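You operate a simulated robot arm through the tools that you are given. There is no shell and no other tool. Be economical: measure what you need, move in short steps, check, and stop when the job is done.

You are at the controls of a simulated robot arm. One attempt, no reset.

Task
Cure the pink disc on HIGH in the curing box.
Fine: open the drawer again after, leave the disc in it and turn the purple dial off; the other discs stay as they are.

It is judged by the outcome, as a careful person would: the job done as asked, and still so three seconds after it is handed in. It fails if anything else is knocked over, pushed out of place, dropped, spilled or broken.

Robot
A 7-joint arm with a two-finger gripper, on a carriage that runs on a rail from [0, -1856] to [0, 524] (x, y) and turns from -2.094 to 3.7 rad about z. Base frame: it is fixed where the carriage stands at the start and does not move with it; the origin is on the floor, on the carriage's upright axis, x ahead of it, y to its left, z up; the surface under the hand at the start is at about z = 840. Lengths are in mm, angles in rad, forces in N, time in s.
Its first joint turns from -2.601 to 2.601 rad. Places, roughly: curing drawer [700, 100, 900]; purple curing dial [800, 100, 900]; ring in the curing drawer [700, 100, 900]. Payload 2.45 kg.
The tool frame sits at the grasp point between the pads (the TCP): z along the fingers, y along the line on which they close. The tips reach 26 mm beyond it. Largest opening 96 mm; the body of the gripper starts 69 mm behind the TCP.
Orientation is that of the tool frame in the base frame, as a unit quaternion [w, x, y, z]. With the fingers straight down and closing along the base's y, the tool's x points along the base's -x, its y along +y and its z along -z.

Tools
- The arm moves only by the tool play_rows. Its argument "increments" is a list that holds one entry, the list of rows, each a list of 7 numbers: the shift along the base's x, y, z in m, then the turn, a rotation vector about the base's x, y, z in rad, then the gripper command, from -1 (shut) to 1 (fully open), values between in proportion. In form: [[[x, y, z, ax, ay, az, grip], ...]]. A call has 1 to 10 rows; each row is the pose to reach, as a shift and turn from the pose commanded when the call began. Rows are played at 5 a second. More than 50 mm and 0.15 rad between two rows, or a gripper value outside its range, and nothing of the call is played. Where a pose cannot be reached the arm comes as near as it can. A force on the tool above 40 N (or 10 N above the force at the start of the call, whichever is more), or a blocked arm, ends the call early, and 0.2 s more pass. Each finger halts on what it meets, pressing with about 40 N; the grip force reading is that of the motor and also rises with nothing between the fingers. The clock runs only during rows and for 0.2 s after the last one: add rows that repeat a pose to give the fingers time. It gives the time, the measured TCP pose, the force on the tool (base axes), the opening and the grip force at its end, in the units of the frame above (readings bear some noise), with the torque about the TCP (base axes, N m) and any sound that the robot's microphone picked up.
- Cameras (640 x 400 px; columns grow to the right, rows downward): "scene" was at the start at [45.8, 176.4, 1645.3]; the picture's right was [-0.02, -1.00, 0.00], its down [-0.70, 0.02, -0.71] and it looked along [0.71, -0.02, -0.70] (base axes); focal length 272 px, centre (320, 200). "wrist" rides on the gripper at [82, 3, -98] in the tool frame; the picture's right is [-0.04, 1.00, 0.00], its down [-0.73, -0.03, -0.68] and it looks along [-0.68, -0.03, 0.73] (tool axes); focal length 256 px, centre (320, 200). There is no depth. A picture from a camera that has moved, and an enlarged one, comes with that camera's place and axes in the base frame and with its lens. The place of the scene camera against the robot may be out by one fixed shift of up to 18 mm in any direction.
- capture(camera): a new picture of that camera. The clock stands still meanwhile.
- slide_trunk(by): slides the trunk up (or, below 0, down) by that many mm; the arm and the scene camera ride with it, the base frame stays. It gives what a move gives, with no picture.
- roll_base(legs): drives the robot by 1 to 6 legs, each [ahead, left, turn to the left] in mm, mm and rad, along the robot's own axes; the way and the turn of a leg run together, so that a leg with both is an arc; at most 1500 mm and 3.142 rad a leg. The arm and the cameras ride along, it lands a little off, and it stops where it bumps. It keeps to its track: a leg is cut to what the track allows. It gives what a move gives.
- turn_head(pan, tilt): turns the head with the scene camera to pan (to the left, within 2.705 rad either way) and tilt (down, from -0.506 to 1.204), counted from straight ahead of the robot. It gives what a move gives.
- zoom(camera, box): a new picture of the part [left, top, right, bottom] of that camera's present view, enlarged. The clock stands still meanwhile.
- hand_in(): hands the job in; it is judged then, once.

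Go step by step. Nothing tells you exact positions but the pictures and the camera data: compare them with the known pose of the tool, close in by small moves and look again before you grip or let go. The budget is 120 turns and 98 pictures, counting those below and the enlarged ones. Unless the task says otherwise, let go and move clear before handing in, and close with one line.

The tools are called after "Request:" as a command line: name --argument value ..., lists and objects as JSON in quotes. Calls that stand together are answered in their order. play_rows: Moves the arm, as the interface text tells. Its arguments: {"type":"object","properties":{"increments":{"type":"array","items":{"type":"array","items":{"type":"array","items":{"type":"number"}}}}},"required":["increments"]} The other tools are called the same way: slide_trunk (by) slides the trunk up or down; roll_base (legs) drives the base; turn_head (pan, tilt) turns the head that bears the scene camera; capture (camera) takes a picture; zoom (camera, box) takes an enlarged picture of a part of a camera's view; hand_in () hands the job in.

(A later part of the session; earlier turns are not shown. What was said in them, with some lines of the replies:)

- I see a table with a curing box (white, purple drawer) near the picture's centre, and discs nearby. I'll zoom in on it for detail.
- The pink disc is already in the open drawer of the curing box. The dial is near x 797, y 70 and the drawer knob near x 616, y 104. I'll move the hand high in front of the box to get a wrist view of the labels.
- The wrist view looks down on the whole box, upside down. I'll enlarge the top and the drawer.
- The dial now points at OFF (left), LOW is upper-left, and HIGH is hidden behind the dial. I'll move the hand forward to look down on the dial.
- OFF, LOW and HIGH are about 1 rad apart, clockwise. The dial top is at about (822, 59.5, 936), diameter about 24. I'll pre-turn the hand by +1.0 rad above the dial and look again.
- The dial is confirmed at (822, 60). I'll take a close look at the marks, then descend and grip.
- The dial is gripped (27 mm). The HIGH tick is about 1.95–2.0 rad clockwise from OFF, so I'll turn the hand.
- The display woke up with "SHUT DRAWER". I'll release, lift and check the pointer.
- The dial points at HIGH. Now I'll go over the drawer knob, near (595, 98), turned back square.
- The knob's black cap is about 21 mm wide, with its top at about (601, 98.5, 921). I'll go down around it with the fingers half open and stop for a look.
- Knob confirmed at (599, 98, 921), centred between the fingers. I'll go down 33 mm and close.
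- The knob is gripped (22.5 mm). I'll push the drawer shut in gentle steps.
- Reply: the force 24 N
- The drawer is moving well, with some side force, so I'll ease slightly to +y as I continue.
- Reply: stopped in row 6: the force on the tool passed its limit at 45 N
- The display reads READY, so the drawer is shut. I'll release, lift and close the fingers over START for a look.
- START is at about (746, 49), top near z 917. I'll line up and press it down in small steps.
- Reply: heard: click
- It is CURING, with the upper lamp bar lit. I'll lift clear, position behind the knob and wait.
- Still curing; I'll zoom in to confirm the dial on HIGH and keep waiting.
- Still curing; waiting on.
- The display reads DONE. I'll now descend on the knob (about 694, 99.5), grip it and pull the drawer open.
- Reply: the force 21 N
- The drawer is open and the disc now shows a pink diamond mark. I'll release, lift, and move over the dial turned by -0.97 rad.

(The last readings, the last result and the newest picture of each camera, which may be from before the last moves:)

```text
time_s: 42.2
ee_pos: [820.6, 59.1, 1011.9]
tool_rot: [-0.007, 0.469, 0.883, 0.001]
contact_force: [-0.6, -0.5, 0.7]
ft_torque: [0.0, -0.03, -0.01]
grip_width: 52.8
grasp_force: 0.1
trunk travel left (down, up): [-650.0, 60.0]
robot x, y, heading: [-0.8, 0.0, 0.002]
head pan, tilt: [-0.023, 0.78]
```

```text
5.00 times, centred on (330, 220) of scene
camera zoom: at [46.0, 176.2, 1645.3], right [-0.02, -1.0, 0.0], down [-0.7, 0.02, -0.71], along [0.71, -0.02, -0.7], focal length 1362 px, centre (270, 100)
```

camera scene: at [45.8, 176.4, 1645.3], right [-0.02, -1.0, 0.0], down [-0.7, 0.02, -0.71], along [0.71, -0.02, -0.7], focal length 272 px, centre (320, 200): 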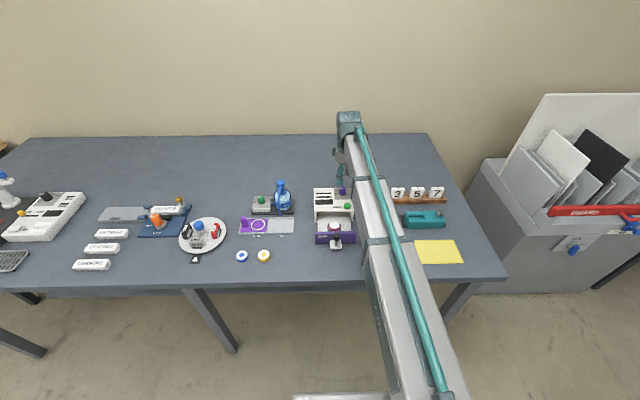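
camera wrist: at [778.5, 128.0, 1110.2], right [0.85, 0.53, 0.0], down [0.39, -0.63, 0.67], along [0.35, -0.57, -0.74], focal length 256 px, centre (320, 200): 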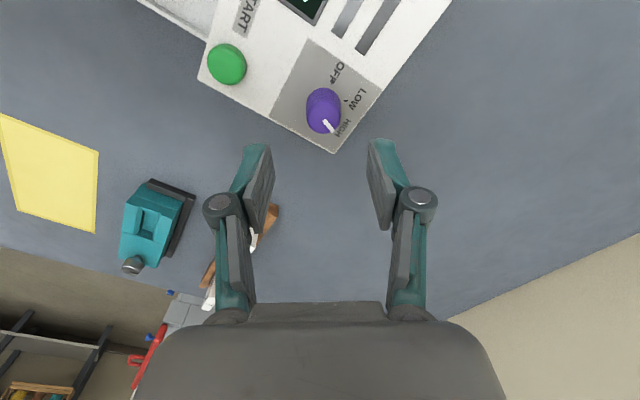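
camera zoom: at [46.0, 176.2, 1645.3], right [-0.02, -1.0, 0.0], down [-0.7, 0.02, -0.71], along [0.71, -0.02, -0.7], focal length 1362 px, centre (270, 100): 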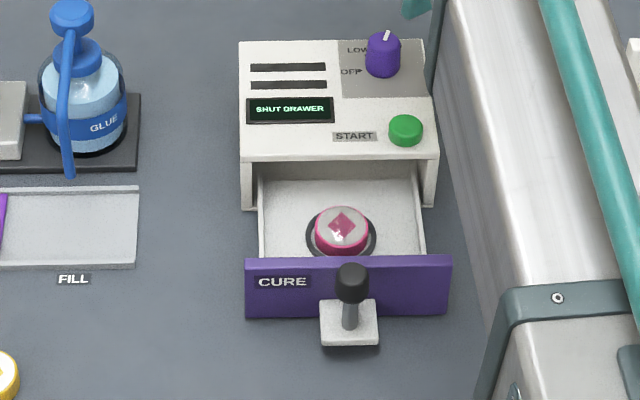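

The disc is well seated and the drawer fully open. Now I'll descend on the dial at (822, 60) and grip.

Request:
play_rows --increments '[[[0.001, 0.0005, -0.035, 0, 0, 0, 0.1], [0.001, 0.0005, -0.065, 0, 0, 0, 0.1], [0.001, 0.0005, -0.076, 0, 0, 0, 0.1], [0.001, 0.0005, -0.076, 0, 0, 0, -0.2], [0.001, 0.0005, -0.076, 0, 0, 0, -0.5], [0.001, 0.0005, -0.076, 0, 0, 0, -0.6], [0.001, 0.0005, -0.076, 0, 0, 0, -0.6]]]'

Request:
play_rows --increments '[[[0, 0, 0, 0, 0, 0.14, -0.6], [0, 0, 0, 0, 0, 0.28, -0.6], [0, 0, 0, 0, 0, 0.42, -0.6], [0, 0, 0, 0, 0, 0.56, -0.6], [0, 0, 0, 0, 0, 0.7, -0.6], [0, 0, 0, 0, 0, 0.84, -0.6], [0, 0, 0, 0, 0, 0.98, -0.6], [0, 0, 0, 0, 0, 0.98, -0.6]]]'

Request:
play_rows --increments '[[[0, 0, 0, 0, 0, 0.14, -0.6], [0, 0, 0, 0, 0, 0.28, -0.6], [0, 0, 0, 0, 0, 0.42, -0.6], [0, 0, 0, 0, 0, 0.56, -0.6], [0, 0, 0, 0, 0, 0.7, -0.6], [0, 0, 0, 0, 0, 0.84, -0.6], [0, 0, 0, 0, 0, 0.98, -0.6], [0, 0, 0, 0, 0, 0.98, -0.6]]]'

Request:
zoom --camera "scene" --box '[290, 180, 370, 260]'

```text
time_s: 43.8
ee_pos: [823.5, 60.1, 935.5]
tool_rot: [-0.006, 0.468, 0.884, 0.002]
contact_force: [14.5, 7.4, 6.5]
ft_torque: [0.47, -0.48, 0.0]
grip_width: 26.6
grasp_force: 45.0
trunk travel left (down, up): [-650.0, 60.0]
robot x, y, heading: [0.4, 0.2, -0.001]
head pan, tilt: [-0.023, 0.78]
```

```text
time_s: 45.6
ee_pos: [822.8, 59.2, 936.8]
tool_rot: [-0.006, -0.005, 1.0, -0.003]
contact_force: [16.7, 15.3, 21.3]
ft_torque: [0.46, 0.13, 0.02]
grip_width: 26.9
grasp_force: 45.1
trunk travel left (down, up): [-650.0, 60.0]
robot x, y, heading: [0.1, 1.7, 0.003]
head pan, tilt: [-0.023, 0.78]
```

```text
time_s: 47.4
ee_pos: [822.4, 58.6, 935.2]
tool_rot: [-0.004, -0.474, 0.88, -0.006]
contact_force: [17.8, 12.6, 28.1]
ft_torque: [0.56, -0.33, 0.01]
grip_width: 26.8
grasp_force: 45.0
trunk travel left (down, up): [-650.0, 60.0]
robot x, y, heading: [-1.9, 1.6, -0.001]
head pan, tilt: [-0.023, 0.78]
```

```text
5.00 times, centred on (330, 220) of scene
camera zoom: at [44.7, 177.4, 1645.3], right [-0.02, -1.0, 0.0], down [-0.7, 0.02, -0.71], along [0.71, -0.02, -0.7], focal length 1362 px, centre (270, 100)
```

zoom: 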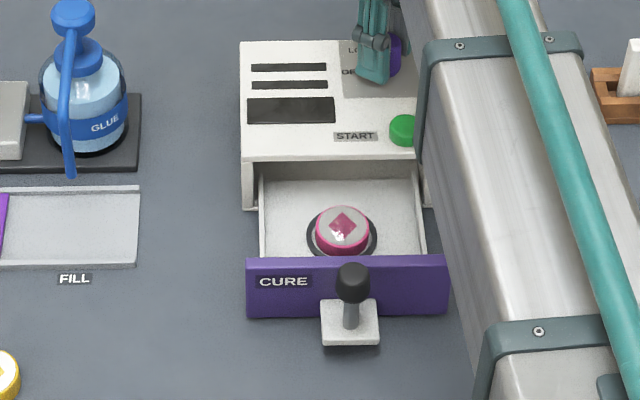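

The display went dark, so the dial is off. I'll release, lift clear and check.

Request:
play_rows --increments '[[[0, 0, 0, 0, 0, 0, -0.3], [0, 0, 0, 0, 0, 0, 0.0], [0, 0, 0, 0, 0, 0, 0.1], [0, 0, 0.04, 0, 0, 0, 0.1], [0, 0, 0.08, 0, 0, -0.1, 0.1], [0, 0, 0.12, 0, 0, -0.2, 0.1], [0, -0.03, 0.16, 0, 0, -0.3, 0.1], [0.03, -0.06, 0.19, 0, 0, -0.4, 0.1], [0.03, -0.06, 0.19, 0, 0, -0.4, 0.1]]]'

Request:
capture --camera "scene"

Request:
zoom --camera "scene" --box '[310, 180, 360, 215]'

```text
refused: row 8 steps farther than a row can; nothing moved
```

```text
60 pictures are left
camera scene: at [44.7, 177.4, 1645.3], right [-0.02, -1.0, 0.0], down [-0.7, 0.02, -0.71], along [0.71, -0.02, -0.7], focal length 272 px, centre (320, 200)
```

scene: 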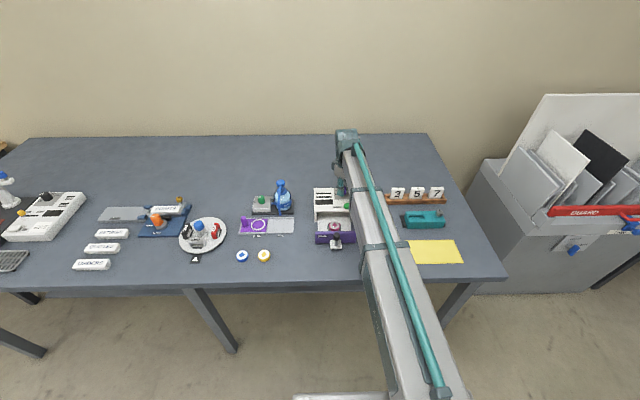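

```text
11.43 times, centred on (335, 198) of scene
camera zoom: at [44.7, 177.4, 1645.3], right [-0.02, -1.0, 0.0], down [-0.7, 0.02, -0.71], along [0.71, -0.02, -0.7], focal length 3114 px, centre (149, 229)
```

zoom: 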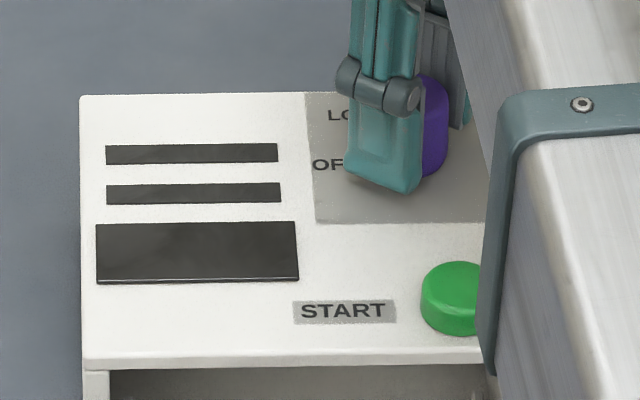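

That last move was refused for one step being too long; I'll repeat it with shorter steps.

Request:
play_rows --increments '[[[0, 0, 0, 0, 0, 0, -0.3], [0, 0, 0, 0, 0, 0, 0.0], [0, 0, 0, 0, 0, 0, 0.1], [0, 0, 0.04, 0, 0, 0, 0.1], [0, 0, 0.08, 0, 0, -0.1, 0.1], [0, 0, 0.12, 0, 0, -0.2, 0.1], [0, -0.02, 0.15, 0, 0, -0.3, 0.1], [0.01, -0.04, 0.18, 0, 0, -0.4, 0.1], [0.02, -0.06, 0.2, 0, 0, -0.5, 0.1], [0.02, -0.06, 0.2, 0, 0, -0.5, 0.1]]]'

Request:
capture --camera "scene"

Request:
zoom --camera "scene" --box '[300, 175, 370, 255]'

Request:
zoom --camera "scene" --box '[310, 180, 360, 215]'

```text
time_s: 49.6
ee_pos: [843.5, -0.8, 1135.6]
tool_rot: [-0.007, -0.241, 0.971, -0.004]
contact_force: [0.7, -0.5, -0.2]
ft_torque: [0.01, -0.01, 0.0]
grip_width: 52.8
grasp_force: 0.0
trunk travel left (down, up): [-650.0, 60.0]
robot x, y, heading: [2.0, -0.8, 0.001]
head pan, tilt: [-0.023, 0.78]
```

```text
58 pictures are left
camera scene: at [45.9, 176.3, 1645.3], right [-0.02, -1.0, 0.0], down [-0.7, 0.02, -0.71], along [0.71, -0.02, -0.7], focal length 272 px, centre (320, 200)
```

scene: 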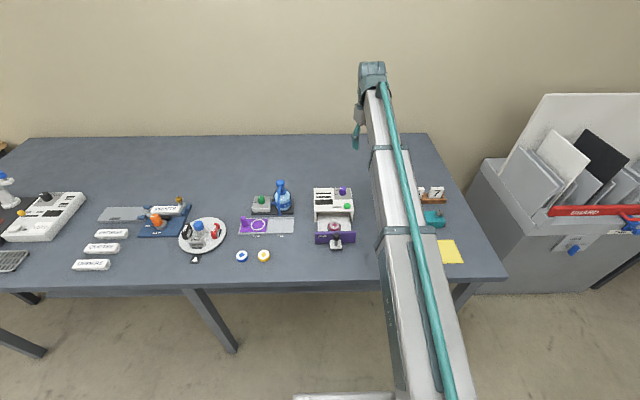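

```text
5.00 times, centred on (335, 215) of scene
camera zoom: at [45.9, 176.3, 1645.3], right [-0.02, -1.0, 0.0], down [-0.7, 0.02, -0.71], along [0.71, -0.02, -0.7], focal length 1362 px, centre (245, 125)
```

zoom: 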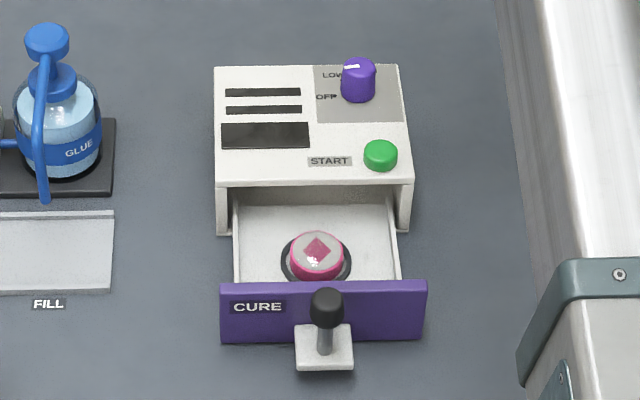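

```text
11.43 times, centred on (335, 198) of scene
camera zoom: at [45.9, 176.3, 1645.3], right [-0.02, -1.0, 0.0], down [-0.7, 0.02, -0.71], along [0.71, -0.02, -0.7], focal length 3114 px, centre (149, 229)
```

zoom: 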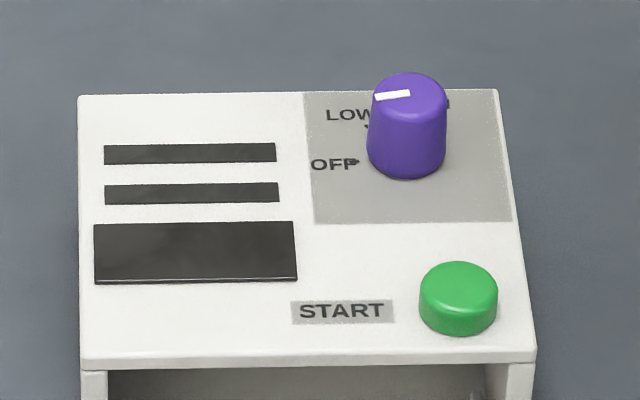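

The dial is back at OFF, the display is dark, the drawer is open with the cured pink disc in its ring, and everything else looks undisturbed. I'm handing in.

Request:
hand_in

```text
The job is handed in.
```

The pink disc is cured: I ran the box with the dial at the HIGH mark until the display read DONE. The drawer is open again with the disc in it, the purple dial is off, and the other discs were not touched.
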